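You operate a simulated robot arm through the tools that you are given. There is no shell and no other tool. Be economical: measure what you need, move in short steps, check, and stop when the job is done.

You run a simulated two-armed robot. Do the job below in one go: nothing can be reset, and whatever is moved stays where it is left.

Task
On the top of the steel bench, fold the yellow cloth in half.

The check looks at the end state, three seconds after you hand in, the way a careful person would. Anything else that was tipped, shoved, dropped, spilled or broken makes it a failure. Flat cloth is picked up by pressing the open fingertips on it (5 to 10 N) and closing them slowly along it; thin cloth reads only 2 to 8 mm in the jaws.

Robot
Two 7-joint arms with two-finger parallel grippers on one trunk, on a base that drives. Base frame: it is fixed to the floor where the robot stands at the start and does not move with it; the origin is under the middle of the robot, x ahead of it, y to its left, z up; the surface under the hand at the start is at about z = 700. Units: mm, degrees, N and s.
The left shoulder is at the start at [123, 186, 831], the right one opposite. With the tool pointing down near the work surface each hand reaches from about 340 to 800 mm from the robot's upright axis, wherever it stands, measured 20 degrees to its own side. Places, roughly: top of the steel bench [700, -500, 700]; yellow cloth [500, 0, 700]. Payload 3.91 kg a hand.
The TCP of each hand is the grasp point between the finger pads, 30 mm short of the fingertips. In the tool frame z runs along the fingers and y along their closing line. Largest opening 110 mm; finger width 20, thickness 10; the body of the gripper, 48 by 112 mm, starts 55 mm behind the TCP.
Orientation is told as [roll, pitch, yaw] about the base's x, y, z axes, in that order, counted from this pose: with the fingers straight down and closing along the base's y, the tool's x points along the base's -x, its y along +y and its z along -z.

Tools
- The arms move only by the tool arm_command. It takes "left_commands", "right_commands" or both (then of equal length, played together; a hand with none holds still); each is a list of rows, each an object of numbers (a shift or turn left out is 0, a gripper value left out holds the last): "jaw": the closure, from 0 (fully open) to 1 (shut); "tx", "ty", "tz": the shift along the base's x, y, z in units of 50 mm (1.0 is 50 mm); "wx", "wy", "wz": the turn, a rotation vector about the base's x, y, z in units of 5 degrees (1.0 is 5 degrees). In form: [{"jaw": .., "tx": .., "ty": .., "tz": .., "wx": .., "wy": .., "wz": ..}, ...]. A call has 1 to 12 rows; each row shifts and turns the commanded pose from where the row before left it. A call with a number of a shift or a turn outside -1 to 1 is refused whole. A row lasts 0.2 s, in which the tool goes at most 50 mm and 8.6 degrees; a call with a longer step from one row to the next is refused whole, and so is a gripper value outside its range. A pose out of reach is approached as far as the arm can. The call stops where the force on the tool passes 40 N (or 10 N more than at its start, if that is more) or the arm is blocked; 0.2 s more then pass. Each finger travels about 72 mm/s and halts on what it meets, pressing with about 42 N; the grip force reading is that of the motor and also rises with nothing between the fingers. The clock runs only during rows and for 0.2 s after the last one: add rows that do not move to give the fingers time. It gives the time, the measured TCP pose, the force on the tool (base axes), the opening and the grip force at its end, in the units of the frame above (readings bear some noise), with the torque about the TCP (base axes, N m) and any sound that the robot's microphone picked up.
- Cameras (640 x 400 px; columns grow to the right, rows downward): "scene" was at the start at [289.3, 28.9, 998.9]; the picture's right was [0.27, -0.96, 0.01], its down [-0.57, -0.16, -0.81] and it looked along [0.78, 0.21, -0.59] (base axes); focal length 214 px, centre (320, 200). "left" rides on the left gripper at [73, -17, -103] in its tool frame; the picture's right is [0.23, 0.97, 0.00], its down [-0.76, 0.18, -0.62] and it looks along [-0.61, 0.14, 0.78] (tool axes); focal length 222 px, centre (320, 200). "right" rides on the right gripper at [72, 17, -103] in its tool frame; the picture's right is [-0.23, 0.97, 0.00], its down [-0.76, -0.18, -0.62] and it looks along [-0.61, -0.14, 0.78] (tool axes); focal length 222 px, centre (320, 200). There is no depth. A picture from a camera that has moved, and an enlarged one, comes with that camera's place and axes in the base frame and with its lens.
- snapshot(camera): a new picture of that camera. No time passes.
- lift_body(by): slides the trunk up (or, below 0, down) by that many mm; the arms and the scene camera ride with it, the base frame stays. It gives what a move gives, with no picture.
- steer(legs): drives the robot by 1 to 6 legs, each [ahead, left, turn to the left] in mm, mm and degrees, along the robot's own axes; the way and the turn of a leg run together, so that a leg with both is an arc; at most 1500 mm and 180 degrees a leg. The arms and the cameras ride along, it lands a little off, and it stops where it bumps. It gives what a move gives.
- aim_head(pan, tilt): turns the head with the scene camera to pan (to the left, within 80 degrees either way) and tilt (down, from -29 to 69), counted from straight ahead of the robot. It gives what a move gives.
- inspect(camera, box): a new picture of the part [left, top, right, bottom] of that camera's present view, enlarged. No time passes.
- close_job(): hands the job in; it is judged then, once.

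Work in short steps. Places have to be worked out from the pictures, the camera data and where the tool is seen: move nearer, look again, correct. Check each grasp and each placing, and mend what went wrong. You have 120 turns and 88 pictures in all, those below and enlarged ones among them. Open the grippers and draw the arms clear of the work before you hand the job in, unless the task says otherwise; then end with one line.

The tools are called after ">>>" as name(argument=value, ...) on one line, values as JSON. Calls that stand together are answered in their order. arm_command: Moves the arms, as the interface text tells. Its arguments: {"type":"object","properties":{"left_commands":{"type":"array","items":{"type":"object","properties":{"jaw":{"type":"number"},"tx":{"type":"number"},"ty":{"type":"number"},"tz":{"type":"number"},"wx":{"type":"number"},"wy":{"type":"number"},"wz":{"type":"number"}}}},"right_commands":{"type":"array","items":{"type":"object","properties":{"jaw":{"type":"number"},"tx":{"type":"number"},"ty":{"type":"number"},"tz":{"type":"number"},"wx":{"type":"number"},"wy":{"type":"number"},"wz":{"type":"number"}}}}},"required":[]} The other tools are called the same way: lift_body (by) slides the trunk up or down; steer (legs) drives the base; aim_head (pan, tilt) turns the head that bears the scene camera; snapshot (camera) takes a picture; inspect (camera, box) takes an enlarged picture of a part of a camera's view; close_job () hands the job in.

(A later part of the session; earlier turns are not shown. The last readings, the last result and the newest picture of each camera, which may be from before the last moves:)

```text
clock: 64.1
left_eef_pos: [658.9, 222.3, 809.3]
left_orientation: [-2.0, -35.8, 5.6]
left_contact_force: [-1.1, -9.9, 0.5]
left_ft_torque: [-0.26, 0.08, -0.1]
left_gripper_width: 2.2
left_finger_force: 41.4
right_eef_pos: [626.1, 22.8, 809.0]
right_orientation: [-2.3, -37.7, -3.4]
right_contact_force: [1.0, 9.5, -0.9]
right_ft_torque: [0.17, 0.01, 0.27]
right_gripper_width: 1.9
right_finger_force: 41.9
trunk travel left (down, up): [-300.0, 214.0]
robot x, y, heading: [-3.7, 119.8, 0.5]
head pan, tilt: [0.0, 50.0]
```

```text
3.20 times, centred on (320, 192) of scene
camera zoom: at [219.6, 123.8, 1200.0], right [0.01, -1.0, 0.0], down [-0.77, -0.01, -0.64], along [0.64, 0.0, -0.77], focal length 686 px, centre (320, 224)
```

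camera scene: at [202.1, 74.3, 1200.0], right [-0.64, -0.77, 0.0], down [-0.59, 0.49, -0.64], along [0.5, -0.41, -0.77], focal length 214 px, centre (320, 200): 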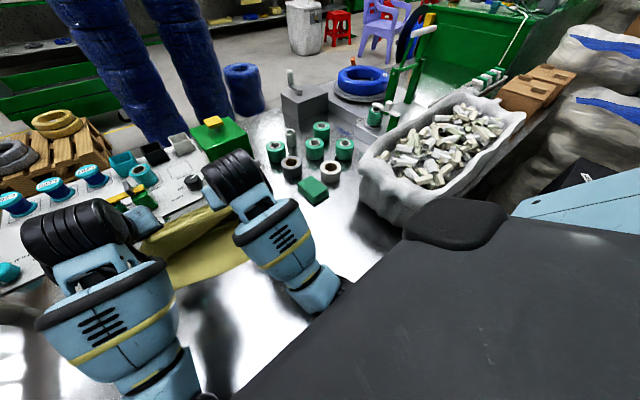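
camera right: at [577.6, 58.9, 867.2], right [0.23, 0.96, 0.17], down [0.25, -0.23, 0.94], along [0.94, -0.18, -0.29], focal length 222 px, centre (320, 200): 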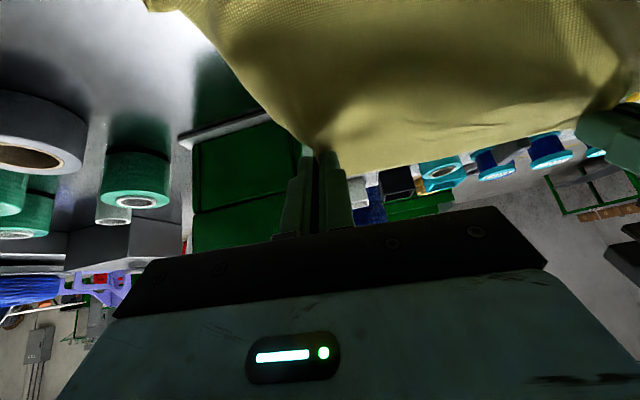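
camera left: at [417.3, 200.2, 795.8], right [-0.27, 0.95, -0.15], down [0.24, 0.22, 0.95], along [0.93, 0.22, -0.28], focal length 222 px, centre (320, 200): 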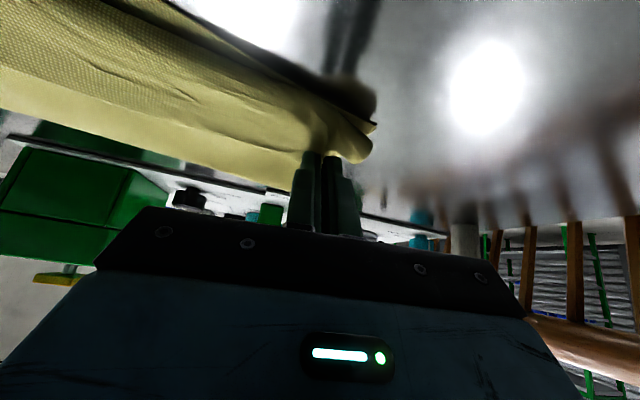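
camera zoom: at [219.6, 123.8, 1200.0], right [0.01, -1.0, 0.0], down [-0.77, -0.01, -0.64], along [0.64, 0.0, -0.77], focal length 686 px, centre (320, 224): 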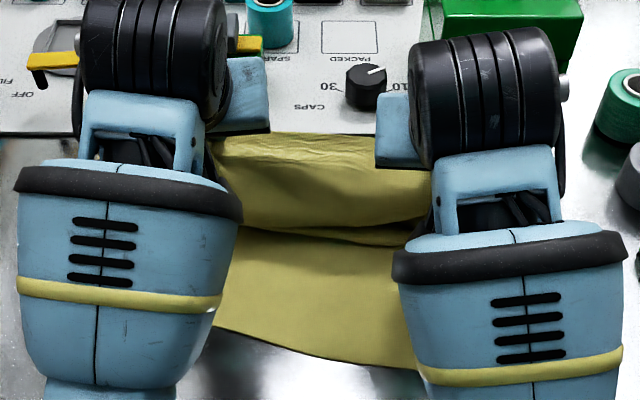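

The cloth is relaxed. I'll retreat by base in steps, stepping down between drives.

>>> steer(legs=[[-48, 0, 0]])

>>> arm_command(left_commands=[{"tz": -0.4}, {"tz": -0.4}, {}], right_commands=[{"tz": -0.4, "ty": 0.1}, {"tz": -0.4, "ty": 0.1}, {}])

>>> steer(legs=[[-45, 0, 0]])

>>> inspect(camera="scene", box=[220, 110, 420, 235])

```text
clock: 65.0
left_eef_pos: [610.2, 221.2, 809.8]
left_orientation: [-2.2, -35.8, 5.5]
left_contact_force: [-0.6, -10.5, 0.6]
left_ft_torque: [-0.3, 0.05, -0.12]
left_gripper_width: 2.0
left_finger_force: 42.0
right_eef_pos: [579.3, 23.7, 810.8]
right_orientation: [-2.2, -37.6, -3.6]
right_contact_force: [0.7, 10.6, -0.3]
right_ft_torque: [0.23, -0.02, 0.27]
right_gripper_width: 2.3
right_finger_force: 42.3
trunk travel left (down, up): [-300.0, 214.0]
robot x, y, heading: [-51.7, 115.7, 0.4]
head pan, tilt: [0.0, 50.0]
```

```text
clock: 65.8
left_eef_pos: [610.6, 218.3, 766.6]
left_orientation: [-2.1, -35.9, 5.4]
left_contact_force: [-0.2, -7.7, 0.5]
left_ft_torque: [-0.25, 0.01, -0.1]
left_gripper_width: 2.1
left_finger_force: 42.1
right_eef_pos: [583.0, 23.4, 773.9]
right_orientation: [-3.2, -38.4, -3.5]
right_contact_force: [-0.8, 8.1, -0.2]
right_ft_torque: [0.18, 0.03, 0.21]
right_gripper_width: 2.0
right_finger_force: 41.8
trunk travel left (down, up): [-300.0, 214.0]
robot x, y, heading: [-47.6, 120.1, 0.6]
head pan, tilt: [0.0, 50.0]
```

```text
clock: 66.7
left_eef_pos: [566.7, 219.2, 768.5]
left_orientation: [-2.2, -35.8, 5.5]
left_contact_force: [-1.7, -7.5, 0.1]
left_ft_torque: [-0.27, 0.04, -0.06]
left_gripper_width: 2.1
left_finger_force: 42.0
right_eef_pos: [537.8, 23.6, 770.4]
right_orientation: [-3.4, -38.2, -3.3]
right_contact_force: [0.1, 7.5, -1.1]
right_ft_torque: [0.18, -0.02, 0.24]
right_gripper_width: 1.9
right_finger_force: 41.6
trunk travel left (down, up): [-300.0, 214.0]
robot x, y, heading: [-90.9, 119.8, 0.4]
head pan, tilt: [0.0, 50.0]
```

```text
3.20 times, centred on (320, 172) of scene
camera zoom: at [127.2, 123.0, 1200.2], right [0.01, -1.0, 0.0], down [-0.77, -0.01, -0.64], along [0.64, 0.0, -0.77], focal length 686 px, centre (320, 288)
```

zoom: 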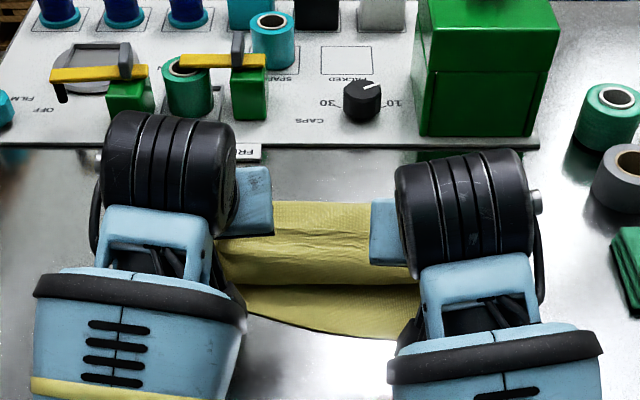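

The fold line is still about 30 mm short because the cloth still had slack when I laid it out. I'll repeat the lay-out with the hands high and forward until the cloth is taut and the lip vanishes, then come back along the chord. First, up and forward.

>>> arm_command(left_commands=[{"tz": 0.5, "tx": 0.3}, {"tz": 0.5, "tx": 0.4}, {"tz": 0.5, "tx": 0.4}, {"tz": 0.5, "tx": 0.4}, {"tz": 0.5, "tx": 0.3}, {"tz": 0.3}, {}], right_commands=[{"tz": 0.5, "tx": 0.3}, {"tz": 0.5, "tx": 0.4, "ty": 0.05}, {"tz": 0.5, "tx": 0.35, "ty": 0.1}, {"tz": 0.5, "tx": 0.3, "ty": 0.1}, {"tz": 0.5, "tx": 0.3}, {"tz": 0.25}, {}])

>>> steer(legs=[[90, 0, 0]])

>>> inspect(camera="scene", box=[220, 130, 420, 255])

```text
clock: 68.3
left_eef_pos: [658.5, 220.6, 908.7]
left_orientation: [-2.1, -35.7, 5.6]
left_contact_force: [-0.4, -1.1, -0.7]
left_ft_torque: [-0.06, 0.04, 0.02]
left_gripper_width: 2.1
left_finger_force: 42.3
right_eef_pos: [623.4, 30.3, 906.6]
right_orientation: [-3.8, -38.1, -3.5]
right_contact_force: [0.3, 2.1, 0.2]
right_ft_torque: [0.05, -0.01, 0.08]
right_gripper_width: 1.9
right_finger_force: 41.7
trunk travel left (down, up): [-300.0, 214.0]
robot x, y, heading: [-93.0, 121.1, 0.3]
head pan, tilt: [0.0, 50.0]
```

```text
clock: 69.4
left_eef_pos: [746.6, 220.5, 907.4]
left_orientation: [-2.2, -35.7, 5.5]
left_contact_force: [0.0, -1.1, -0.1]
left_ft_torque: [-0.06, 0.02, 0.0]
left_gripper_width: 2.1
left_finger_force: 41.5
right_eef_pos: [712.6, 30.2, 906.9]
right_orientation: [-3.7, -38.1, -3.6]
right_contact_force: [-0.1, 1.7, -0.3]
right_ft_torque: [0.04, 0.01, 0.08]
right_gripper_width: 1.9
right_finger_force: 42.3
trunk travel left (down, up): [-300.0, 214.0]
robot x, y, heading: [-4.1, 117.4, 0.2]
head pan, tilt: [0.0, 50.0]
```

```text
3.20 times, centred on (320, 192) of scene
camera zoom: at [217.8, 123.5, 1199.8], right [0.01, -1.0, 0.0], down [-0.77, -0.01, -0.64], along [0.64, 0.0, -0.77], focal length 686 px, centre (320, 224)
```

zoom: 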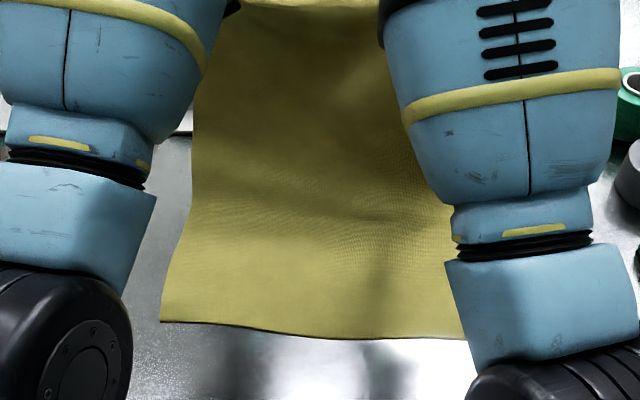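

The lip is gone and the cloth is taut. The near edge now runs from [525,254] to [510,3]. I'll lower straight down a little to lay it tangentially forward, then start the chord back.

>>> arm_command(left_commands=[{"tz": -0.3, "tx": 0.05}, {"tz": -0.3, "tx": 0.05}, {"tz": -0.3}, {}], right_commands=[{"tz": -0.3, "tx": 0.15}, {"tz": -0.3, "tx": 0.15}, {"tz": -0.3}, {}])

>>> inspect(camera="scene", box=[220, 130, 420, 255])

```text
clock: 70.4
left_eef_pos: [751.7, 220.2, 864.1]
left_orientation: [-2.2, -35.7, 5.4]
left_contact_force: [-0.7, -0.5, 0.0]
left_ft_torque: [-0.04, 0.01, 0.0]
left_gripper_width: 2.0
left_finger_force: 41.8
right_eef_pos: [725.6, 31.4, 862.3]
right_orientation: [-3.6, -38.2, -3.6]
right_contact_force: [0.0, -0.3, 0.5]
right_ft_torque: [0.04, -0.01, 0.06]
right_gripper_width: 1.9
right_finger_force: 42.2
trunk travel left (down, up): [-300.0, 214.0]
robot x, y, heading: [-5.6, 123.0, 0.2]
head pan, tilt: [0.0, 50.0]
```

```text
3.20 times, centred on (320, 192) of scene
camera zoom: at [216.9, 123.5, 1200.0], right [0.01, -1.0, 0.0], down [-0.77, -0.01, -0.64], along [0.64, 0.0, -0.77], focal length 686 px, centre (320, 224)
```

zoom: 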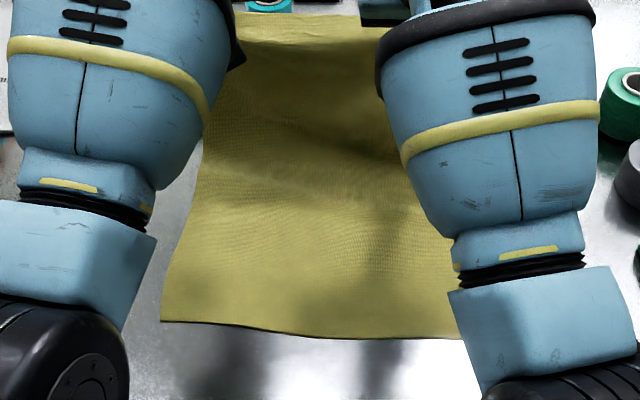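

The cloth lies smoothly with touchdown around x≈705–715, where the fold should be. Now the retreat with arms: 80 back and 20 down.

>>> arm_command(left_commands=[{"tx": -0.4, "tz": -0.1}, {"tx": -0.4, "tz": -0.1}, {"tx": -0.4, "tz": -0.1}, {"tx": -0.4, "tz": -0.1}, {}], right_commands=[{"tx": -0.36, "tz": -0.1}, {"tx": -0.36, "tz": -0.1}, {"tx": -0.36, "tz": -0.1}, {"tx": -0.36, "tz": -0.1}, {}])

>>> steer(legs=[[-40, 0, 0]])

>>> inspect(camera="scene", box=[220, 130, 420, 255])

```text
clock: 71.6
left_eef_pos: [670.4, 218.6, 844.5]
left_orientation: [-2.5, -35.9, 5.4]
left_contact_force: [-0.1, -24.8, 0.5]
left_ft_torque: [-0.68, -0.04, -0.26]
left_gripper_width: 2.5
left_finger_force: 41.6
right_eef_pos: [660.7, 15.8, 849.2]
right_orientation: [-5.1, -39.3, -3.8]
right_contact_force: [-0.5, 23.4, -2.1]
right_ft_torque: [0.52, 0.07, 0.62]
right_gripper_width: 2.0
right_finger_force: 41.8
trunk travel left (down, up): [-300.0, 214.0]
robot x, y, heading: [0.7, 123.4, 0.3]
head pan, tilt: [0.0, 50.0]
```

```text
clock: 72.5
left_eef_pos: [629.5, 219.1, 845.0]
left_orientation: [-2.6, -35.8, 5.6]
left_contact_force: [0.6, -23.2, 2.0]
left_ft_torque: [-0.69, -0.02, -0.26]
left_gripper_width: 2.3
left_finger_force: 41.8
right_eef_pos: [617.0, 17.0, 845.5]
right_orientation: [-5.3, -38.8, -3.5]
right_contact_force: [-1.0, 22.4, -0.7]
right_ft_torque: [0.49, 0.01, 0.56]
right_gripper_width: 2.1
right_finger_force: 42.3
trunk travel left (down, up): [-300.0, 214.0]
robot x, y, heading: [-41.8, 119.4, 0.4]
head pan, tilt: [0.0, 50.0]
```

```text
3.20 times, centred on (320, 192) of scene
camera zoom: at [175.0, 123.2, 1200.3], right [0.01, -1.0, 0.0], down [-0.77, 0.0, -0.64], along [0.64, 0.0, -0.77], focal length 686 px, centre (320, 224)
```

zoom: 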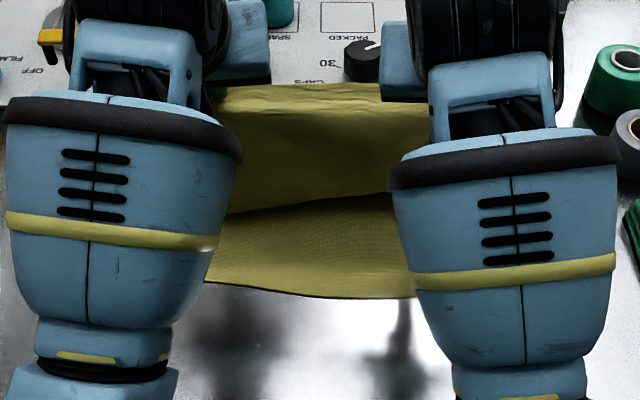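

The near edge is unchanged. I'll relax the spread by moving the left hand 12 mm inward, drop 50, then continue back and down alternately.

>>> arm_command(left_commands=[{"tz": -0.4, "ty": -0.14}, {"tz": -0.4, "ty": -0.1}, {"tz": -0.2}, {}], right_commands=[{"tz": -0.4}, {"tz": -0.4}, {"tz": -0.2}, {}])

>>> steer(legs=[[-45, 8, 0]])

>>> arm_command(left_commands=[{"tz": -0.3}, {"tz": -0.3}, {}], right_commands=[{"tz": -0.3}, {"tz": -0.3}, {}])

>>> inspect(camera="scene", box=[220, 110, 420, 235])

```text
clock: 73.5
left_eef_pos: [630.4, 207.0, 795.1]
left_orientation: [-2.4, -35.7, 5.5]
left_contact_force: [-0.2, -4.3, -0.3]
left_ft_torque: [-0.1, -0.02, -0.05]
left_gripper_width: 2.2
left_finger_force: 42.1
right_eef_pos: [619.7, 12.9, 796.3]
right_orientation: [-5.9, -39.1, -3.5]
right_contact_force: [-0.5, 4.8, -0.6]
right_ft_torque: [0.15, 0.02, 0.15]
right_gripper_width: 1.6
right_finger_force: 41.9
trunk travel left (down, up): [-300.0, 214.0]
robot x, y, heading: [-46.2, 122.5, 0.6]
head pan, tilt: [0.0, 50.0]
```

```text
clock: 74.4
left_eef_pos: [586.0, 215.2, 795.7]
left_orientation: [-2.5, -35.9, 5.6]
left_contact_force: [0.0, -4.6, 0.4]
left_ft_torque: [-0.12, -0.04, -0.03]
left_gripper_width: 2.2
left_finger_force: 42.0
right_eef_pos: [574.1, 21.7, 793.8]
right_orientation: [-6.0, -39.0, -3.4]
right_contact_force: [-0.1, 4.6, -0.1]
right_ft_torque: [0.12, 0.02, 0.14]
right_gripper_width: 1.7
right_finger_force: 42.0
trunk travel left (down, up): [-300.0, 214.0]
robot x, y, heading: [-88.7, 131.0, 0.3]
head pan, tilt: [0.0, 50.0]
```

```text
clock: 75.2
left_eef_pos: [587.1, 214.1, 764.5]
left_orientation: [-2.6, -35.7, 5.6]
left_contact_force: [0.4, -7.2, 0.2]
left_ft_torque: [-0.19, 0.0, -0.04]
left_gripper_width: 2.3
left_finger_force: 42.6
right_eef_pos: [575.3, 19.9, 764.1]
right_orientation: [-6.1, -39.0, -3.2]
right_contact_force: [0.4, 7.4, 0.1]
right_ft_torque: [0.18, 0.02, 0.21]
right_gripper_width: 2.3
right_finger_force: 41.8
trunk travel left (down, up): [-300.0, 214.0]
robot x, y, heading: [-91.3, 127.2, 0.7]
head pan, tilt: [0.0, 50.0]
```

```text
3.20 times, centred on (320, 172) of scene
camera zoom: at [132.7, 131.2, 1200.0], right [0.01, -1.0, 0.0], down [-0.77, -0.01, -0.64], along [0.64, 0.01, -0.77], focal length 686 px, centre (320, 288)
```

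zoom: 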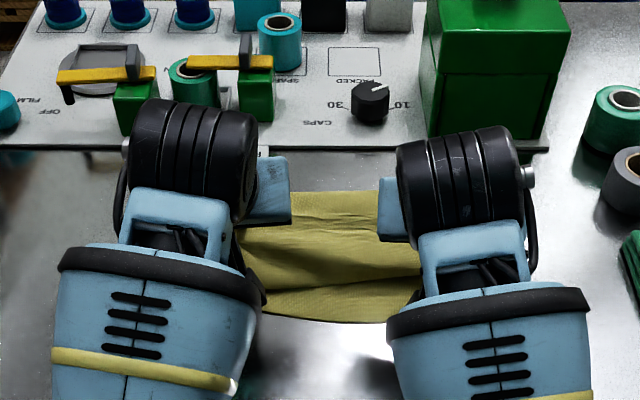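

The fold line is now at x≈683 against a near edge at 513, so it is close to half. I'll finish with 38 back, 15 down, 22 back.

>>> steer(legs=[[-38, 0, 0]])

>>> arm_command(left_commands=[{"tz": -0.3}, {"tz": -0.1}, {}], right_commands=[{"tz": -0.3}, {"tz": -0.1}, {}])

>>> steer(legs=[[-24, 0, 0]])

>>> snapshot(camera="left")

>>> inspect(camera="scene", box=[250, 110, 390, 198])

```text
clock: 76.1
left_eef_pos: [548.2, 215.1, 764.4]
left_orientation: [-2.5, -35.7, 5.7]
left_contact_force: [-0.2, -8.1, 0.2]
left_ft_torque: [-0.22, 0.0, -0.08]
left_gripper_width: 1.9
left_finger_force: 42.4
right_eef_pos: [536.6, 19.4, 762.0]
right_orientation: [-6.2, -38.9, -3.2]
right_contact_force: [0.1, 7.8, -0.4]
right_ft_torque: [0.18, -0.02, 0.24]
right_gripper_width: 2.1
right_finger_force: 42.1
trunk travel left (down, up): [-300.0, 214.0]
robot x, y, heading: [-123.8, 124.3, 0.6]
head pan, tilt: [0.0, 50.0]
```

```text
clock: 76.9
left_eef_pos: [549.2, 214.0, 743.9]
left_orientation: [-2.6, -35.8, 5.6]
left_contact_force: [0.4, -8.6, 0.4]
left_ft_torque: [-0.27, 0.04, -0.08]
left_gripper_width: 2.2
left_finger_force: 41.7
right_eef_pos: [537.7, 18.3, 743.7]
right_orientation: [-6.4, -38.9, -3.2]
right_contact_force: [0.1, 7.7, 0.0]
right_ft_torque: [0.2, -0.03, 0.19]
right_gripper_width: 1.8
right_finger_force: 42.3
trunk travel left (down, up): [-300.0, 214.0]
robot x, y, heading: [-126.8, 128.3, 0.6]
head pan, tilt: [0.0, 50.0]
```

```text
clock: 77.7
left_eef_pos: [524.0, 213.7, 744.6]
left_orientation: [-2.5, -35.8, 5.6]
left_contact_force: [-0.3, -9.4, 0.8]
left_ft_torque: [-0.24, 0.0, -0.07]
left_gripper_width: 2.1
left_finger_force: 42.0
right_eef_pos: [512.6, 17.6, 743.1]
right_orientation: [-6.5, -39.0, -3.1]
right_contact_force: [-0.9, 8.3, -0.2]
right_ft_torque: [0.21, 0.01, 0.28]
right_gripper_width: 2.0
right_finger_force: 41.6
trunk travel left (down, up): [-300.0, 214.0]
robot x, y, heading: [-150.9, 125.7, 0.3]
head pan, tilt: [0.0, 50.0]
```

```text
24 pictures are left
camera left: at [406.8, 190.2, 785.6], right [-0.25, 0.95, -0.17], down [0.24, 0.23, 0.94], along [0.94, 0.2, -0.28], focal length 222 px, centre (320, 200)
```

left: 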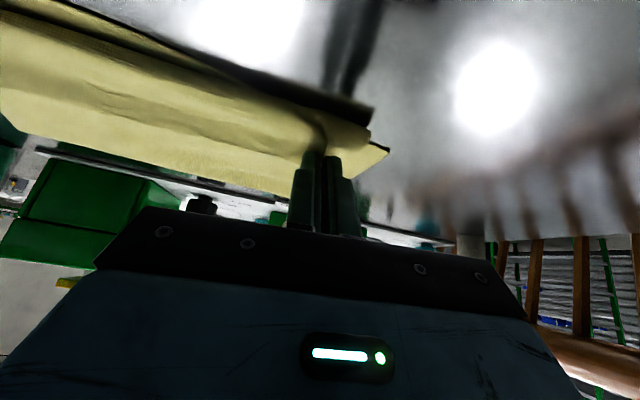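

```text
4.55 times, centred on (320, 154) of scene
camera zoom: at [69.8, 130.7, 1200.2], right [0.01, -1.0, 0.0], down [-0.77, -0.01, -0.64], along [0.64, 0.01, -0.77], focal length 975 px, centre (320, 409)
```

zoom: 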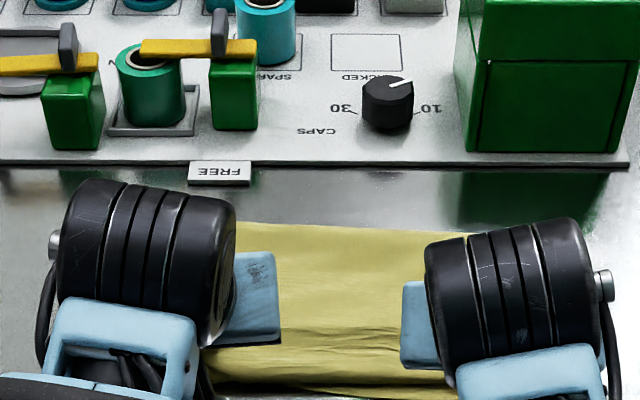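

The fold keeps creeping back as I retreat and ends about 35 mm short. The tray limits how far forward I can lay the cloth, so I'll drag the whole stack toward the robot first. The fingertips press the held edge onto the bottom layer.

>>> arm_command(left_commands=[{"tz": -0.15}, {"tz": -0.08}, {}], right_commands=[{"tz": -0.15}, {"tz": -0.08}, {}])

```text
clock: 78.5
left_eef_pos: [524.1, 213.3, 733.4]
left_orientation: [-2.6, -35.9, 5.4]
left_contact_force: [0.5, -9.3, 3.3]
left_ft_torque: [-0.27, -0.05, -0.09]
left_gripper_width: 2.3
left_finger_force: 42.1
right_eef_pos: [514.0, 16.8, 733.7]
right_orientation: [-6.5, -39.2, -3.1]
right_contact_force: [1.5, 8.6, 7.9]
right_ft_torque: [0.16, -0.08, 0.24]
right_gripper_width: 2.0
right_finger_force: 42.5
trunk travel left (down, up): [-300.0, 214.0]
robot x, y, heading: [-150.4, 131.3, 0.5]
head pan, tilt: [0.0, 50.0]
```

Contact begins (3 N and 8 N). I'll press slightly more, then drag back 110 mm with the base.

>>> arm_command(left_commands=[{"tz": -0.05}, {}], right_commands=[{"tz": -0.03}, {}])

>>> steer(legs=[[-110, 0, 0]])

>>> inspect(camera="scene", box=[230, 90, 410, 202])

```text
clock: 79.1
left_eef_pos: [523.6, 212.6, 732.6]
left_orientation: [-2.6, -36.1, 5.5]
left_contact_force: [0.3, -8.8, 12.9]
left_ft_torque: [-0.19, -0.1, -0.12]
left_gripper_width: 2.0
left_finger_force: 42.2
right_eef_pos: [513.4, 16.9, 731.5]
right_orientation: [-6.6, -39.2, -3.1]
right_contact_force: [3.0, 9.3, 15.4]
right_ft_torque: [0.16, -0.21, 0.24]
right_gripper_width: 2.1
right_finger_force: 42.1
trunk travel left (down, up): [-300.0, 214.0]
robot x, y, heading: [-151.3, 131.2, 0.4]
head pan, tilt: [0.0, 50.0]
```

```text
clock: 80.3
left_eef_pos: [413.2, 212.9, 732.2]
left_orientation: [-2.7, -35.9, 5.6]
left_contact_force: [-1.7, -9.6, 21.4]
left_ft_torque: [-0.13, -0.14, -0.08]
left_gripper_width: 2.1
left_finger_force: 41.6
right_eef_pos: [402.9, 17.4, 730.1]
right_orientation: [-6.6, -39.1, -3.1]
right_contact_force: [-2.1, 9.5, 17.1]
right_ft_torque: [0.22, -0.07, 0.28]
right_gripper_width: 1.8
right_finger_force: 41.7
trunk travel left (down, up): [-300.0, 214.0]
robot x, y, heading: [-261.8, 124.5, 0.6]
head pan, tilt: [0.0, 50.0]
```

```text
3.56 times, centred on (320, 146) of scene
camera zoom: at [-43.3, 129.9, 1200.8], right [0.01, -1.0, 0.0], down [-0.76, -0.01, -0.65], along [0.65, 0.01, -0.76], focal length 763 px, centre (320, 392)
```

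zoom: 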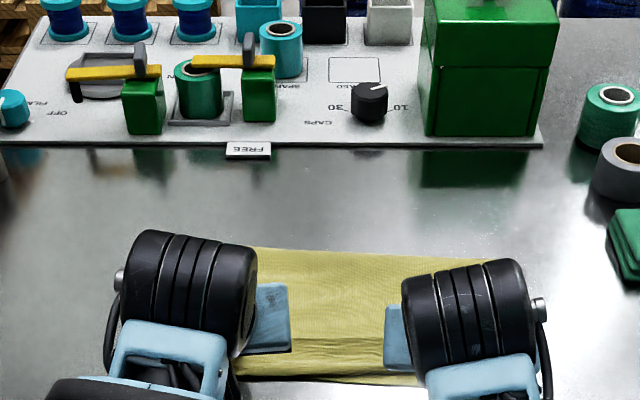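

The whole stack slid back about 105 mm, so there is now room ahead. I'll lay it out again: up 100 and forward 70 with the arms, then 205 by base, ending taut at tip ≈[705, 810].

>>> arm_command(left_commands=[{"tz": 0.4, "tx": 0.1}, {"tz": 0.4, "tx": 0.3}, {"tz": 0.4, "tx": 0.3}, {"tz": 0.4, "tx": 0.3}, {"tz": 0.45, "tx": 0.4}, {}], right_commands=[{"tz": 0.4, "tx": 0.1}, {"tz": 0.4, "tx": 0.3, "ty": 0.05}, {"tz": 0.4, "tx": 0.3, "ty": 0.1}, {"tz": 0.4, "tx": 0.3, "ty": 0.05}, {"tz": 0.45, "tx": 0.5}, {}])

>>> steer(legs=[[205, 0, 0]])

>>> inspect(camera="scene", box=[220, 150, 420, 275])

```text
clock: 81.7
left_eef_pos: [484.8, 211.4, 831.4]
left_orientation: [-2.6, -35.9, 5.6]
left_contact_force: [-0.4, 0.0, 0.5]
left_ft_torque: [0.01, 0.03, 0.03]
left_gripper_width: 2.3
left_finger_force: 41.6
right_eef_pos: [479.6, 26.4, 834.3]
right_orientation: [-6.5, -38.9, -3.1]
right_contact_force: [-1.0, -0.1, -0.1]
right_ft_torque: [0.05, 0.0, 0.04]
right_gripper_width: 1.9
right_finger_force: 41.8
trunk travel left (down, up): [-300.0, 214.0]
robot x, y, heading: [-263.6, 129.0, 0.4]
head pan, tilt: [0.0, 50.0]
```

```text
clock: 83.3
left_eef_pos: [686.2, 215.0, 831.3]
left_orientation: [-2.7, -35.9, 5.7]
left_contact_force: [0.6, 0.3, 0.0]
left_ft_torque: [-0.01, 0.0, 0.01]
left_gripper_width: 2.0
left_finger_force: 41.9
right_eef_pos: [681.0, 29.0, 833.9]
right_orientation: [-6.4, -38.8, -2.9]
right_contact_force: [0.9, 0.9, -0.2]
right_ft_torque: [0.06, -0.01, 0.02]
right_gripper_width: 2.1
right_finger_force: 42.0
trunk travel left (down, up): [-300.0, 214.0]
robot x, y, heading: [-62.5, 132.7, 0.8]
head pan, tilt: [0.0, 50.0]
```

```text
3.20 times, centred on (320, 212) of scene
camera zoom: at [162.0, 132.2, 1199.8], right [0.01, -1.0, 0.0], down [-0.77, -0.01, -0.64], along [0.64, 0.01, -0.77], focal length 686 px, centre (320, 160)
```

zoom: 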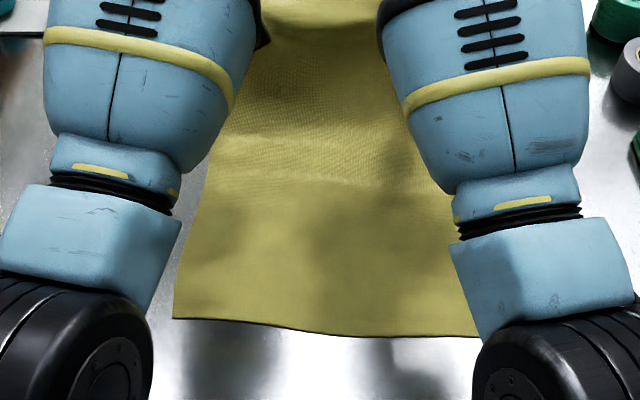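

It's laid out smoothly with no lip. The near edge is at x≈413 (left) and 398 (right), so the fold should end near x≈603/588. I'll lower 40 to lay the touchdown to about x 645, then retreat low by base.

>>> arm_command(left_commands=[{"tz": -0.3, "tx": 0.1}, {"tz": -0.3, "tx": 0.1}, {"tz": -0.2}, {}], right_commands=[{"tz": -0.3, "tx": 0.1}, {"tz": -0.3, "tx": 0.1}, {"tz": -0.2}, {}])

>>> steer(legs=[[-130, 0, 0]])

>>> inspect(camera="scene", box=[220, 130, 420, 255])

```text
clock: 84.3
left_eef_pos: [695.8, 214.4, 792.0]
left_orientation: [-2.5, -35.9, 5.6]
left_contact_force: [0.2, 0.0, 0.3]
left_ft_torque: [0.02, -0.01, 0.05]
left_gripper_width: 2.2
left_finger_force: 42.0
right_eef_pos: [690.2, 29.6, 792.7]
right_orientation: [-6.5, -38.9, -3.0]
right_contact_force: [-0.3, -0.1, 0.3]
right_ft_torque: [0.0, 0.01, 0.01]
right_gripper_width: 1.9
right_finger_force: 42.2
trunk travel left (down, up): [-300.0, 214.0]
robot x, y, heading: [-61.3, 126.2, 0.5]
head pan, tilt: [0.0, 50.0]
```

```text
clock: 85.6
left_eef_pos: [564.4, 215.1, 791.5]
left_orientation: [-2.7, -35.9, 5.8]
left_contact_force: [0.5, -0.4, -1.0]
left_ft_torque: [-0.01, 0.0, 0.0]
left_gripper_width: 2.2
left_finger_force: 42.0
right_eef_pos: [559.4, 30.1, 792.4]
right_orientation: [-6.5, -39.0, -2.8]
right_contact_force: [0.3, 0.1, 0.2]
right_ft_torque: [0.01, -0.03, 0.01]
right_gripper_width: 2.0
right_finger_force: 41.9
trunk travel left (down, up): [-300.0, 214.0]
robot x, y, heading: [-192.8, 127.3, 0.9]
head pan, tilt: [0.0, 50.0]
```

```text
3.20 times, centred on (320, 192) of scene
camera zoom: at [28.9, 131.2, 1200.2], right [0.01, -1.0, 0.0], down [-0.77, -0.01, -0.64], along [0.64, 0.01, -0.77], focal length 686 px, centre (320, 224)
```

zoom: 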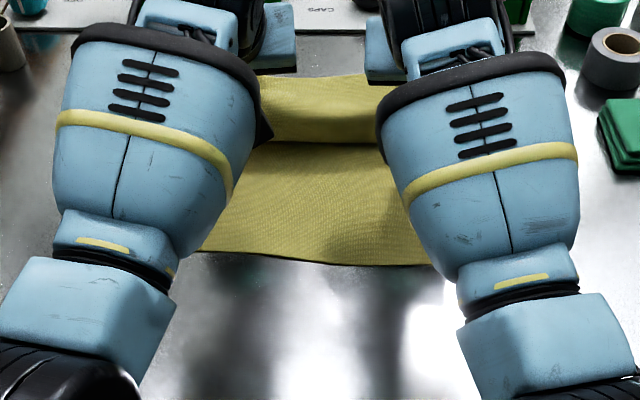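

On track, with the near edge unchanged. I'll continue with 25 down, 50 back, 15 down, 45 back.

>>> arm_command(left_commands=[{"tz": -0.3}, {"tz": -0.2}, {}], right_commands=[{"tz": -0.3}, {"tz": -0.2}, {}])

>>> steer(legs=[[-50, 0, 0]])

>>> arm_command(left_commands=[{"tz": -0.3}, {}], right_commands=[{"tz": -0.3}, {}])

>>> steer(legs=[[-45, 0, 0]])

>>> inspect(camera="scene", box=[220, 100, 420, 225])

```text
clock: 86.4
left_eef_pos: [564.0, 214.2, 767.4]
left_orientation: [-2.5, -35.7, 5.9]
left_contact_force: [-0.8, 0.1, -0.1]
left_ft_torque: [-0.01, 0.01, 0.02]
left_gripper_width: 2.0
left_finger_force: 42.0
right_eef_pos: [558.8, 29.1, 765.6]
right_orientation: [-6.5, -38.8, -2.8]
right_contact_force: [-0.4, 0.1, -0.1]
right_ft_torque: [-0.02, 0.02, 0.04]
right_gripper_width: 2.0
right_finger_force: 41.9
trunk travel left (down, up): [-300.0, 214.0]
robot x, y, heading: [-188.5, 129.6, 0.7]
head pan, tilt: [0.0, 50.0]
```

```text
clock: 87.3
left_eef_pos: [514.2, 212.7, 768.5]
left_orientation: [-2.7, -35.9, 5.8]
left_contact_force: [0.6, 0.4, 0.9]
left_ft_torque: [0.01, -0.02, 0.02]
left_gripper_width: 2.0
left_finger_force: 41.9
right_eef_pos: [508.8, 28.7, 768.2]
right_orientation: [-6.5, -38.9, -2.8]
right_contact_force: [-0.8, 0.7, 0.2]
right_ft_torque: [0.02, 0.01, 0.03]
right_gripper_width: 1.8
right_finger_force: 42.3
trunk travel left (down, up): [-300.0, 214.0]
robot x, y, heading: [-241.5, 125.1, 0.6]
head pan, tilt: [0.0, 50.0]
```

```text
clock: 87.9
left_eef_pos: [516.6, 212.8, 751.8]
left_orientation: [-2.6, -35.9, 5.8]
left_contact_force: [-0.1, 0.2, 0.7]
left_ft_torque: [0.02, -0.01, 0.04]
left_gripper_width: 2.2
left_finger_force: 41.9
right_eef_pos: [508.8, 29.2, 752.0]
right_orientation: [-6.6, -38.8, -2.7]
right_contact_force: [0.2, -0.7, 0.4]
right_ft_torque: [0.02, -0.02, 0.03]
right_gripper_width: 1.9
right_finger_force: 42.2
trunk travel left (down, up): [-300.0, 214.0]
robot x, y, heading: [-242.3, 123.1, 0.6]
head pan, tilt: [0.0, 50.0]
```

```text
clock: 88.8
left_eef_pos: [470.8, 213.9, 754.4]
left_orientation: [-2.6, -35.9, 5.8]
left_contact_force: [-0.1, 0.6, -0.4]
left_ft_torque: [-0.04, -0.01, 0.02]
left_gripper_width: 2.1
left_finger_force: 42.1
right_eef_pos: [465.0, 28.9, 753.1]
right_orientation: [-6.6, -38.8, -2.8]
right_contact_force: [-0.6, -0.2, 0.3]
right_ft_torque: [-0.01, 0.01, 0.03]
right_gripper_width: 1.9
right_finger_force: 41.7
trunk travel left (down, up): [-300.0, 214.0]
robot x, y, heading: [-284.5, 123.6, 0.8]
head pan, tilt: [0.0, 50.0]
```

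```text
3.20 times, centred on (320, 162) of scene
camera zoom: at [-64.5, 130.1, 1200.2], right [0.01, -1.0, 0.0], down [-0.77, -0.01, -0.64], along [0.64, 0.01, -0.77], focal length 686 px, centre (320, 320)
```

zoom: 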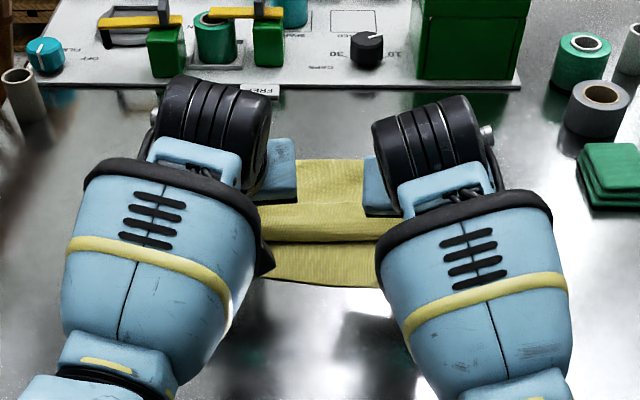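

The fold line is at x≈595 and the near edge at ≈405, so it is almost exactly half. I'll finish the last 50 mm back and settle down.

>>> steer(legs=[[-28, 0, 0]])

>>> arm_command(left_commands=[{"tz": -0.2}, {}], right_commands=[{"tz": -0.2, "tx": -0.1}, {}])

>>> steer(legs=[[-22, 0, 0]])

>>> inspect(camera="scene", box=[220, 90, 420, 215])

>>> snapshot(camera="left")

```text
clock: 89.6
left_eef_pos: [443.0, 213.7, 754.4]
left_orientation: [-2.6, -35.9, 5.8]
left_contact_force: [-0.6, -0.2, 0.1]
left_ft_torque: [0.01, -0.01, 0.0]
left_gripper_width: 2.1
left_finger_force: 42.1
right_eef_pos: [436.3, 29.1, 752.3]
right_orientation: [-6.5, -39.0, -2.9]
right_contact_force: [-0.8, 0.2, -0.1]
right_ft_torque: [-0.01, 0.02, 0.02]
right_gripper_width: 1.9
right_finger_force: 42.2
trunk travel left (down, up): [-300.0, 214.0]
robot x, y, heading: [-309.3, 124.2, 0.5]
head pan, tilt: [0.0, 50.0]
```

```text
clock: 90.2
left_eef_pos: [444.4, 213.4, 744.6]
left_orientation: [-2.5, -35.9, 5.8]
left_contact_force: [0.8, -0.1, -0.5]
left_ft_torque: [-0.03, 0.02, 0.02]
left_gripper_width: 2.0
left_finger_force: 41.9
right_eef_pos: [433.6, 28.9, 741.5]
right_orientation: [-6.5, -38.9, -2.8]
right_contact_force: [-0.6, -0.1, -0.1]
right_ft_torque: [0.02, -0.02, 0.04]
right_gripper_width: 2.3
right_finger_force: 42.1
trunk travel left (down, up): [-300.0, 214.0]
robot x, y, heading: [-315.3, 124.0, 0.4]
head pan, tilt: [0.0, 50.0]
```

```text
clock: 91.0
left_eef_pos: [423.6, 212.3, 742.5]
left_orientation: [-2.5, -35.8, 5.9]
left_contact_force: [0.0, -0.5, 0.2]
left_ft_torque: [0.01, -0.08, -0.03]
left_gripper_width: 2.0
left_finger_force: 42.1
right_eef_pos: [412.0, 26.8, 740.9]
right_orientation: [-6.5, -38.8, -2.8]
right_contact_force: [0.0, 0.7, 0.7]
right_ft_torque: [0.05, 0.03, 0.05]
right_gripper_width: 2.3
right_finger_force: 42.0
trunk travel left (down, up): [-300.0, 214.0]
robot x, y, heading: [-337.2, 124.8, 0.8]
head pan, tilt: [0.0, 50.0]
```

```text
3.20 times, centred on (320, 152) of scene
camera zoom: at [-110.7, 129.5, 1199.6], right [0.01, -1.0, 0.0], down [-0.77, -0.01, -0.64], along [0.64, 0.01, -0.77], focal length 686 px, centre (320, 352)
```

zoom: 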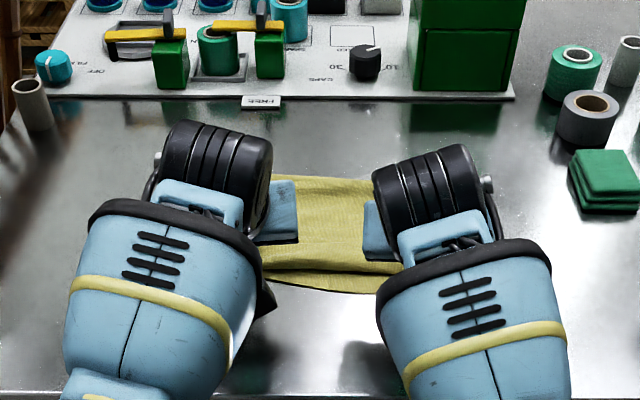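

```text
17 pictures are left
camera left: at [306.1, 188.2, 783.4], right [-0.26, 0.95, -0.17], down [0.24, 0.23, 0.94], along [0.94, 0.2, -0.28], focal length 222 px, centre (320, 200)
```

left: 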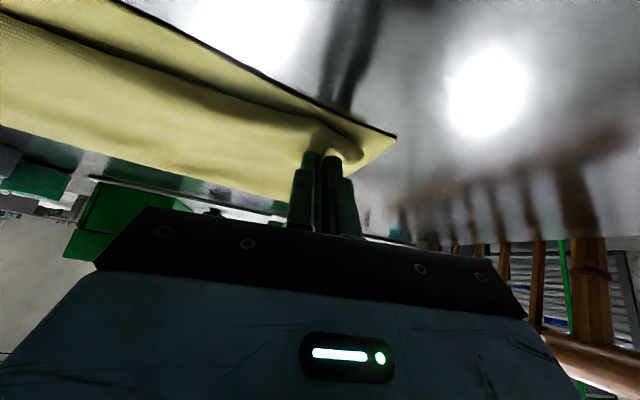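

The near edge of the bottom layer shows just beyond the top layer, and the fold is at half. I'll lower to light contact and release both grips.

>>> arm_command(left_commands=[{"tz": -0.12}, {"jaw": 0.9}, {"jaw": 0.82}, {}, {"tz": 0.15}, {"tz": 0.3}, {"tz": 0.4}, {"tz": 0.5}, {}], right_commands=[{"tz": -0.12}, {"jaw": 0.9}, {"jaw": 0.82}, {}, {"tz": 0.15}, {"tz": 0.3}, {"tz": 0.4}, {"tz": 0.5}, {}])

>>> snapshot(camera="left")

>>> snapshot(camera="right")

```text
clock: 93.0
left_eef_pos: [424.4, 211.6, 804.5]
left_orientation: [-2.5, -35.7, 5.8]
left_contact_force: [0.1, 0.8, 0.6]
left_ft_torque: [0.01, -0.01, -0.01]
left_gripper_width: 19.8
left_finger_force: 0.0
right_eef_pos: [411.3, 28.4, 802.4]
right_orientation: [-6.5, -38.7, -2.8]
right_contact_force: [-0.1, -0.7, 0.8]
right_ft_torque: [0.01, -0.01, 0.01]
right_gripper_width: 19.8
right_finger_force: 0.1
trunk travel left (down, up): [-300.0, 214.0]
robot x, y, heading: [-334.4, 126.9, 0.9]
head pan, tilt: [0.0, 50.0]
```

```text
16 pictures are left
camera left: at [307.1, 187.7, 845.3], right [-0.26, 0.95, -0.17], down [0.24, 0.23, 0.94], along [0.94, 0.2, -0.28], focal length 222 px, centre (320, 200)
```

left: 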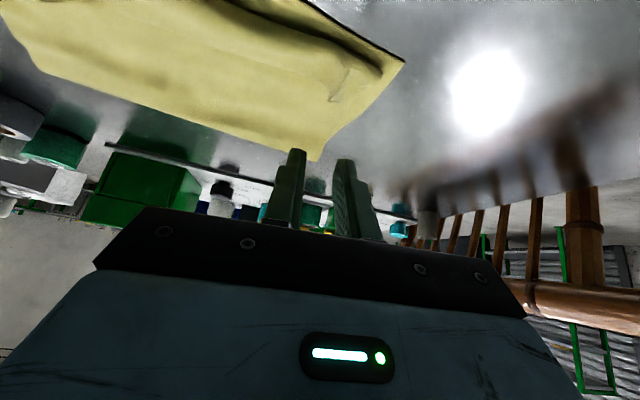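

```text
15 pictures are left
camera right: at [292.6, 63.5, 834.9], right [0.29, 0.95, 0.06], down [0.19, -0.12, 0.98], along [0.94, -0.28, -0.21], focal length 222 px, centre (320, 200)
```

right: 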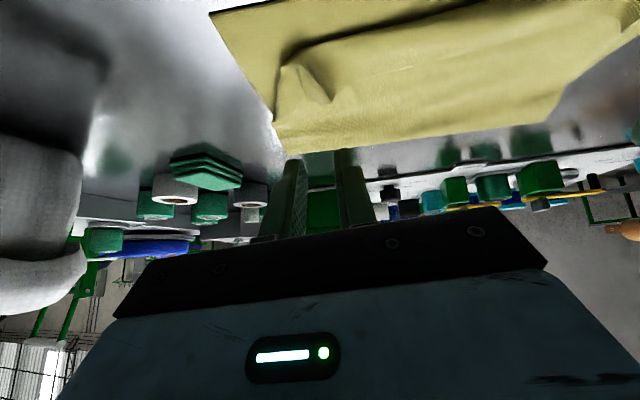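

Released. I'll back off so the scene camera sees the cloth unobstructed.

>>> steer(legs=[[-140, 0, 0]])

>>> inspect(camera="scene", box=[220, 50, 420, 175])

```text
clock: 93.7
left_eef_pos: [424.7, 211.9, 803.2]
left_orientation: [-2.6, -35.9, 5.8]
left_contact_force: [-0.7, -0.4, -0.2]
left_ft_torque: [-0.02, -0.04, 0.01]
left_gripper_width: 19.9
left_finger_force: 0.0
right_eef_pos: [413.1, 28.0, 802.1]
right_orientation: [-6.5, -38.8, -2.8]
right_contact_force: [-0.5, -0.4, -0.2]
right_ft_torque: [0.0, -0.01, 0.0]
right_gripper_width: 19.8
right_finger_force: 0.2
trunk travel left (down, up): [-300.0, 214.0]
robot x, y, heading: [-332.8, 127.0, 0.5]
head pan, tilt: [0.0, 50.0]
stopped in leg 1: the robot was blocked; the commanded pose is now the measured one
```

```text
3.20 times, centred on (320, 112) of scene
camera zoom: at [-110.1, 129.3, 1199.4], right [0.01, -1.0, 0.0], down [-0.77, -0.01, -0.64], along [0.64, 0.01, -0.77], focal length 686 px, centre (320, 480)
```

zoom: 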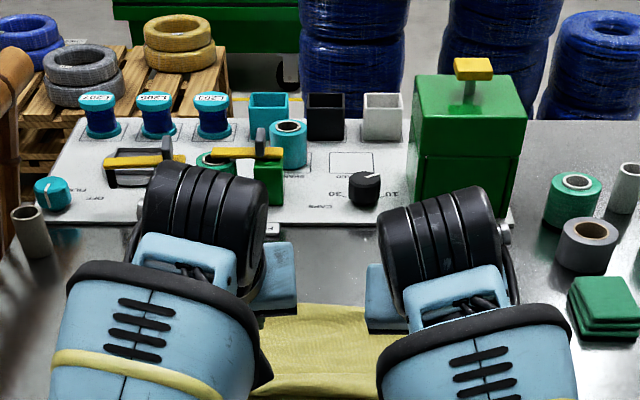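

Something behind the robot blocks further retreat. I'll raise and spread the arms instead.

>>> arm_command(left_commands=[{"tz": 0.7, "ty": 0.4}, {"tz": 0.7, "ty": 0.4}, {"tz": 0.6, "ty": 0.5}, {"tz": 0.5, "ty": 0.6}, {"ty": 0.7}, {}], right_commands=[{"tz": 0.7, "ty": -0.4}, {"tz": 0.7, "ty": -0.4}, {"tz": 0.6, "ty": -0.5}, {"tz": 0.5, "ty": -0.6}, {"ty": -0.7}, {}])

>>> inspect(camera="scene", box=[220, 90, 420, 215])

```text
clock: 95.1
left_eef_pos: [424.6, 343.4, 927.5]
left_orientation: [-2.5, -35.7, 5.8]
left_contact_force: [0.6, 0.5, 0.4]
left_ft_torque: [0.01, 0.03, 0.02]
left_gripper_width: 20.0
left_finger_force: 0.1
right_eef_pos: [413.5, -104.1, 926.3]
right_orientation: [-6.5, -38.9, -2.8]
right_contact_force: [-0.6, -0.7, 0.2]
right_ft_torque: [0.01, -0.01, -0.01]
right_gripper_width: 19.5
right_finger_force: 0.1
trunk travel left (down, up): [-300.0, 214.0]
robot x, y, heading: [-335.2, 124.3, 0.7]
head pan, tilt: [0.0, 50.0]
```

```text
3.20 times, centred on (320, 152) of scene
camera zoom: at [-109.6, 129.4, 1199.0], right [0.01, -1.0, 0.0], down [-0.77, -0.01, -0.64], along [0.64, 0.01, -0.77], focal length 686 px, centre (320, 352)
```

zoom: 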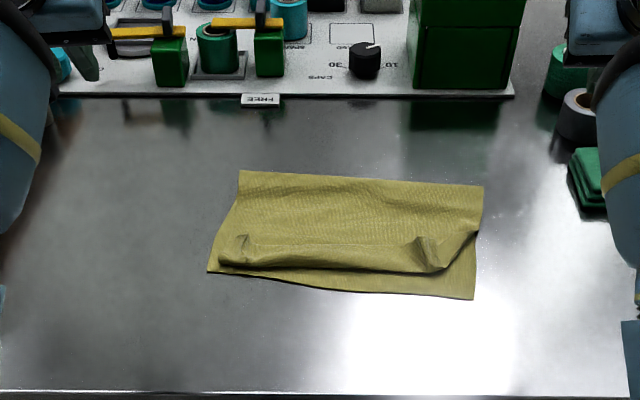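

It's a good half fold: footprint corners are about [413,254], [375,-19], [592,240] and [565,-54]. The top layer's edge has curled back as a small hem with two pinch peaks, and its right corner is tucked. I'll drive forward a bit, stand the fingers vertical behind the peaks and sweep them toward the near edge.

>>> steer(legs=[[160, 0, 0]])

>>> arm_command(left_commands=[{"wy": 0.89, "wz": -0.14, "tx": -0.25, "ty": -0.3, "tz": -0.2}, {"wy": 0.89, "wz": -0.14, "tx": -0.25, "ty": -0.3, "tz": -0.2}, {"wy": 0.89, "wz": -0.14, "tx": -0.25, "ty": -0.3, "tz": -0.2}, {"wy": 0.89, "wz": -0.14, "tx": -0.25, "ty": -0.3, "tz": -0.3}, {"wy": 0.89, "wz": -0.14, "tx": -0.25, "ty": -0.3, "tz": -0.35}, {"wy": 0.89, "wz": -0.14, "tx": -0.25, "ty": -0.3, "tz": -0.4}, {"wy": 0.89, "wz": -0.14, "tx": -0.25, "ty": -0.3, "tz": -0.4}, {"wy": 0.89, "wz": -0.14, "tx": -0.2, "ty": -0.3, "tz": -0.4}, {}], right_commands=[{"wy": 0.96, "wx": 0.16, "tx": -0.22, "ty": 0.31, "tz": -0.2}, {"wy": 0.96, "wx": 0.16, "tx": -0.22, "ty": 0.31, "tz": -0.2}, {"wy": 0.96, "wx": 0.16, "tx": -0.22, "ty": 0.31, "tz": -0.2}, {"wy": 0.96, "wx": 0.16, "tx": -0.22, "ty": 0.31, "tz": -0.3}, {"wy": 0.96, "wx": 0.16, "tx": -0.22, "ty": 0.31, "tz": -0.35}, {"wy": 0.96, "wx": 0.16, "tx": -0.22, "ty": 0.31, "tz": -0.4}, {"wy": 0.96, "wx": 0.16, "tx": -0.22, "ty": 0.31, "tz": -0.4}, {"wy": 0.96, "wx": 0.16, "tx": -0.22, "ty": 0.31, "tz": -0.4}, {}])

>>> snapshot(camera="left")

```text
clock: 96.5
left_eef_pos: [580.8, 342.3, 930.5]
left_orientation: [-2.5, -35.9, 5.7]
left_contact_force: [0.2, -0.5, -0.5]
left_ft_torque: [0.03, 0.0, 0.01]
left_gripper_width: 19.8
left_finger_force: 0.1
right_eef_pos: [567.4, -104.5, 929.1]
right_orientation: [-6.5, -39.0, -3.0]
right_contact_force: [-0.8, 0.2, -0.7]
right_ft_torque: [-0.02, -0.02, -0.03]
right_gripper_width: 19.8
right_finger_force: 0.1
trunk travel left (down, up): [-300.0, 214.0]
robot x, y, heading: [-177.7, 125.6, 0.5]
head pan, tilt: [0.0, 50.0]
```

```text
clock: 98.5
left_eef_pos: [480.2, 221.0, 807.9]
left_orientation: [-0.9, -0.3, -0.7]
left_contact_force: [-0.2, 0.2, -0.4]
left_ft_torque: [0.02, -0.01, -0.02]
left_gripper_width: 19.9
left_finger_force: 0.0
right_eef_pos: [479.9, 19.1, 806.8]
right_orientation: [-2.5, -0.2, -4.5]
right_contact_force: [-0.2, 0.0, -0.3]
right_ft_torque: [-0.05, 0.0, 0.02]
right_gripper_width: 19.7
right_finger_force: 0.0
trunk travel left (down, up): [-300.0, 214.0]
robot x, y, heading: [-177.2, 126.2, 0.6]
head pan, tilt: [0.0, 50.0]
```

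```text
12 pictures are left
camera left: at [407.2, 206.5, 909.7], right [-0.22, 0.98, -0.02], down [0.76, 0.18, 0.62], along [0.61, 0.12, -0.78], focal length 222 px, centre (320, 200)
```

left: 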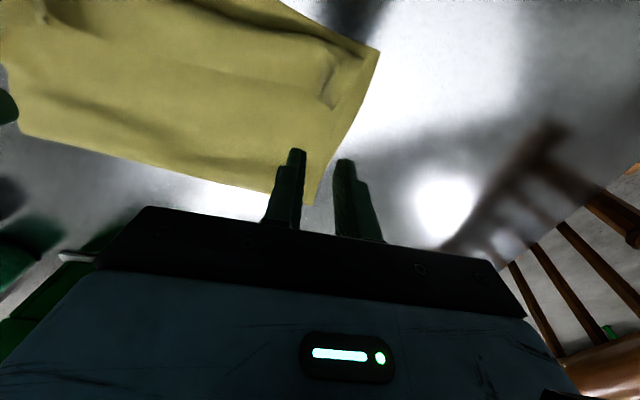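

The pinch peak spans x≈445–462 at y≈219, and my fingers are at x=480, just behind it. I'll descend to 6 mm above the bench and sweep back 70 mm.

>>> arm_command(left_commands=[{"tz": -0.5}, {"tz": -0.5}, {"tz": -0.43}, {}], right_commands=[{"tz": -0.5, "ty": 0.06}, {"tz": -0.5}, {"tz": -0.42}, {}])

>>> arm_command(left_commands=[{"tx": -0.2}, {"tx": -0.2}, {"tx": -0.2}, {"tx": -0.2}, {"tx": -0.2}, {"tx": -0.2}, {"tx": -0.2}, {}], right_commands=[{"tx": -0.2}, {"tx": -0.2}, {"tx": -0.2}, {"tx": -0.2}, {"tx": -0.2}, {"tx": -0.2}, {"tx": -0.25}, {}])

>>> snapshot(camera="left")

```text
clock: 99.5
left_eef_pos: [481.1, 220.6, 735.4]
left_orientation: [-1.0, -0.4, -0.8]
left_contact_force: [0.9, -0.3, -0.7]
left_ft_torque: [0.02, 0.01, -0.02]
left_gripper_width: 19.5
left_finger_force: 0.1
right_eef_pos: [477.9, 23.7, 734.6]
right_orientation: [-2.3, -0.2, -4.3]
right_contact_force: [-0.5, -0.5, -0.8]
right_ft_torque: [0.0, -0.05, -0.04]
right_gripper_width: 19.8
right_finger_force: 0.1
trunk travel left (down, up): [-300.0, 214.0]
robot x, y, heading: [-179.7, 127.3, 0.5]
head pan, tilt: [0.0, 50.0]
```

```text
clock: 101.3
left_eef_pos: [415.1, 243.6, 733.3]
left_orientation: [1.1, -0.5, 0.6]
left_contact_force: [-2.7, 1.0, 15.1]
left_ft_torque: [-0.18, 0.06, -0.03]
left_gripper_width: 19.3
left_finger_force: 0.0
right_eef_pos: [413.9, -1.7, 736.7]
right_orientation: [-4.0, -1.2, -6.1]
right_contact_force: [-0.4, -0.4, -0.1]
right_ft_torque: [0.01, 0.01, -0.02]
right_gripper_width: 19.8
right_finger_force: 0.0
right hand out of reach, approached as far as the arm can: row 7
trunk travel left (down, up): [-300.0, 214.0]
robot x, y, heading: [-174.5, 124.5, 0.8]
head pan, tilt: [0.0, 50.0]
```

```text
11 pictures are left
camera left: at [341.4, 223.9, 833.8], right [-0.24, 0.97, 0.02], down [0.76, 0.17, 0.63], along [0.61, 0.16, -0.78], focal length 222 px, centre (320, 200)
```

left: 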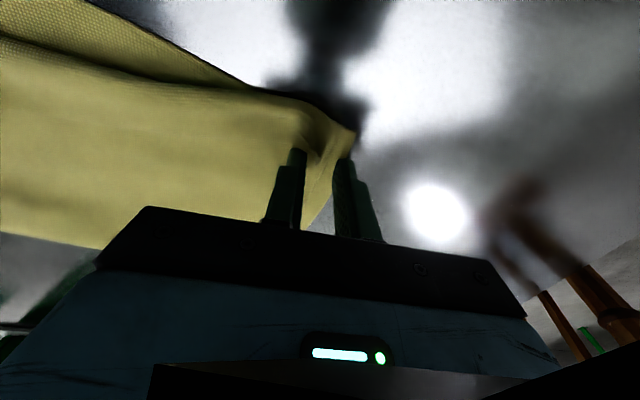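

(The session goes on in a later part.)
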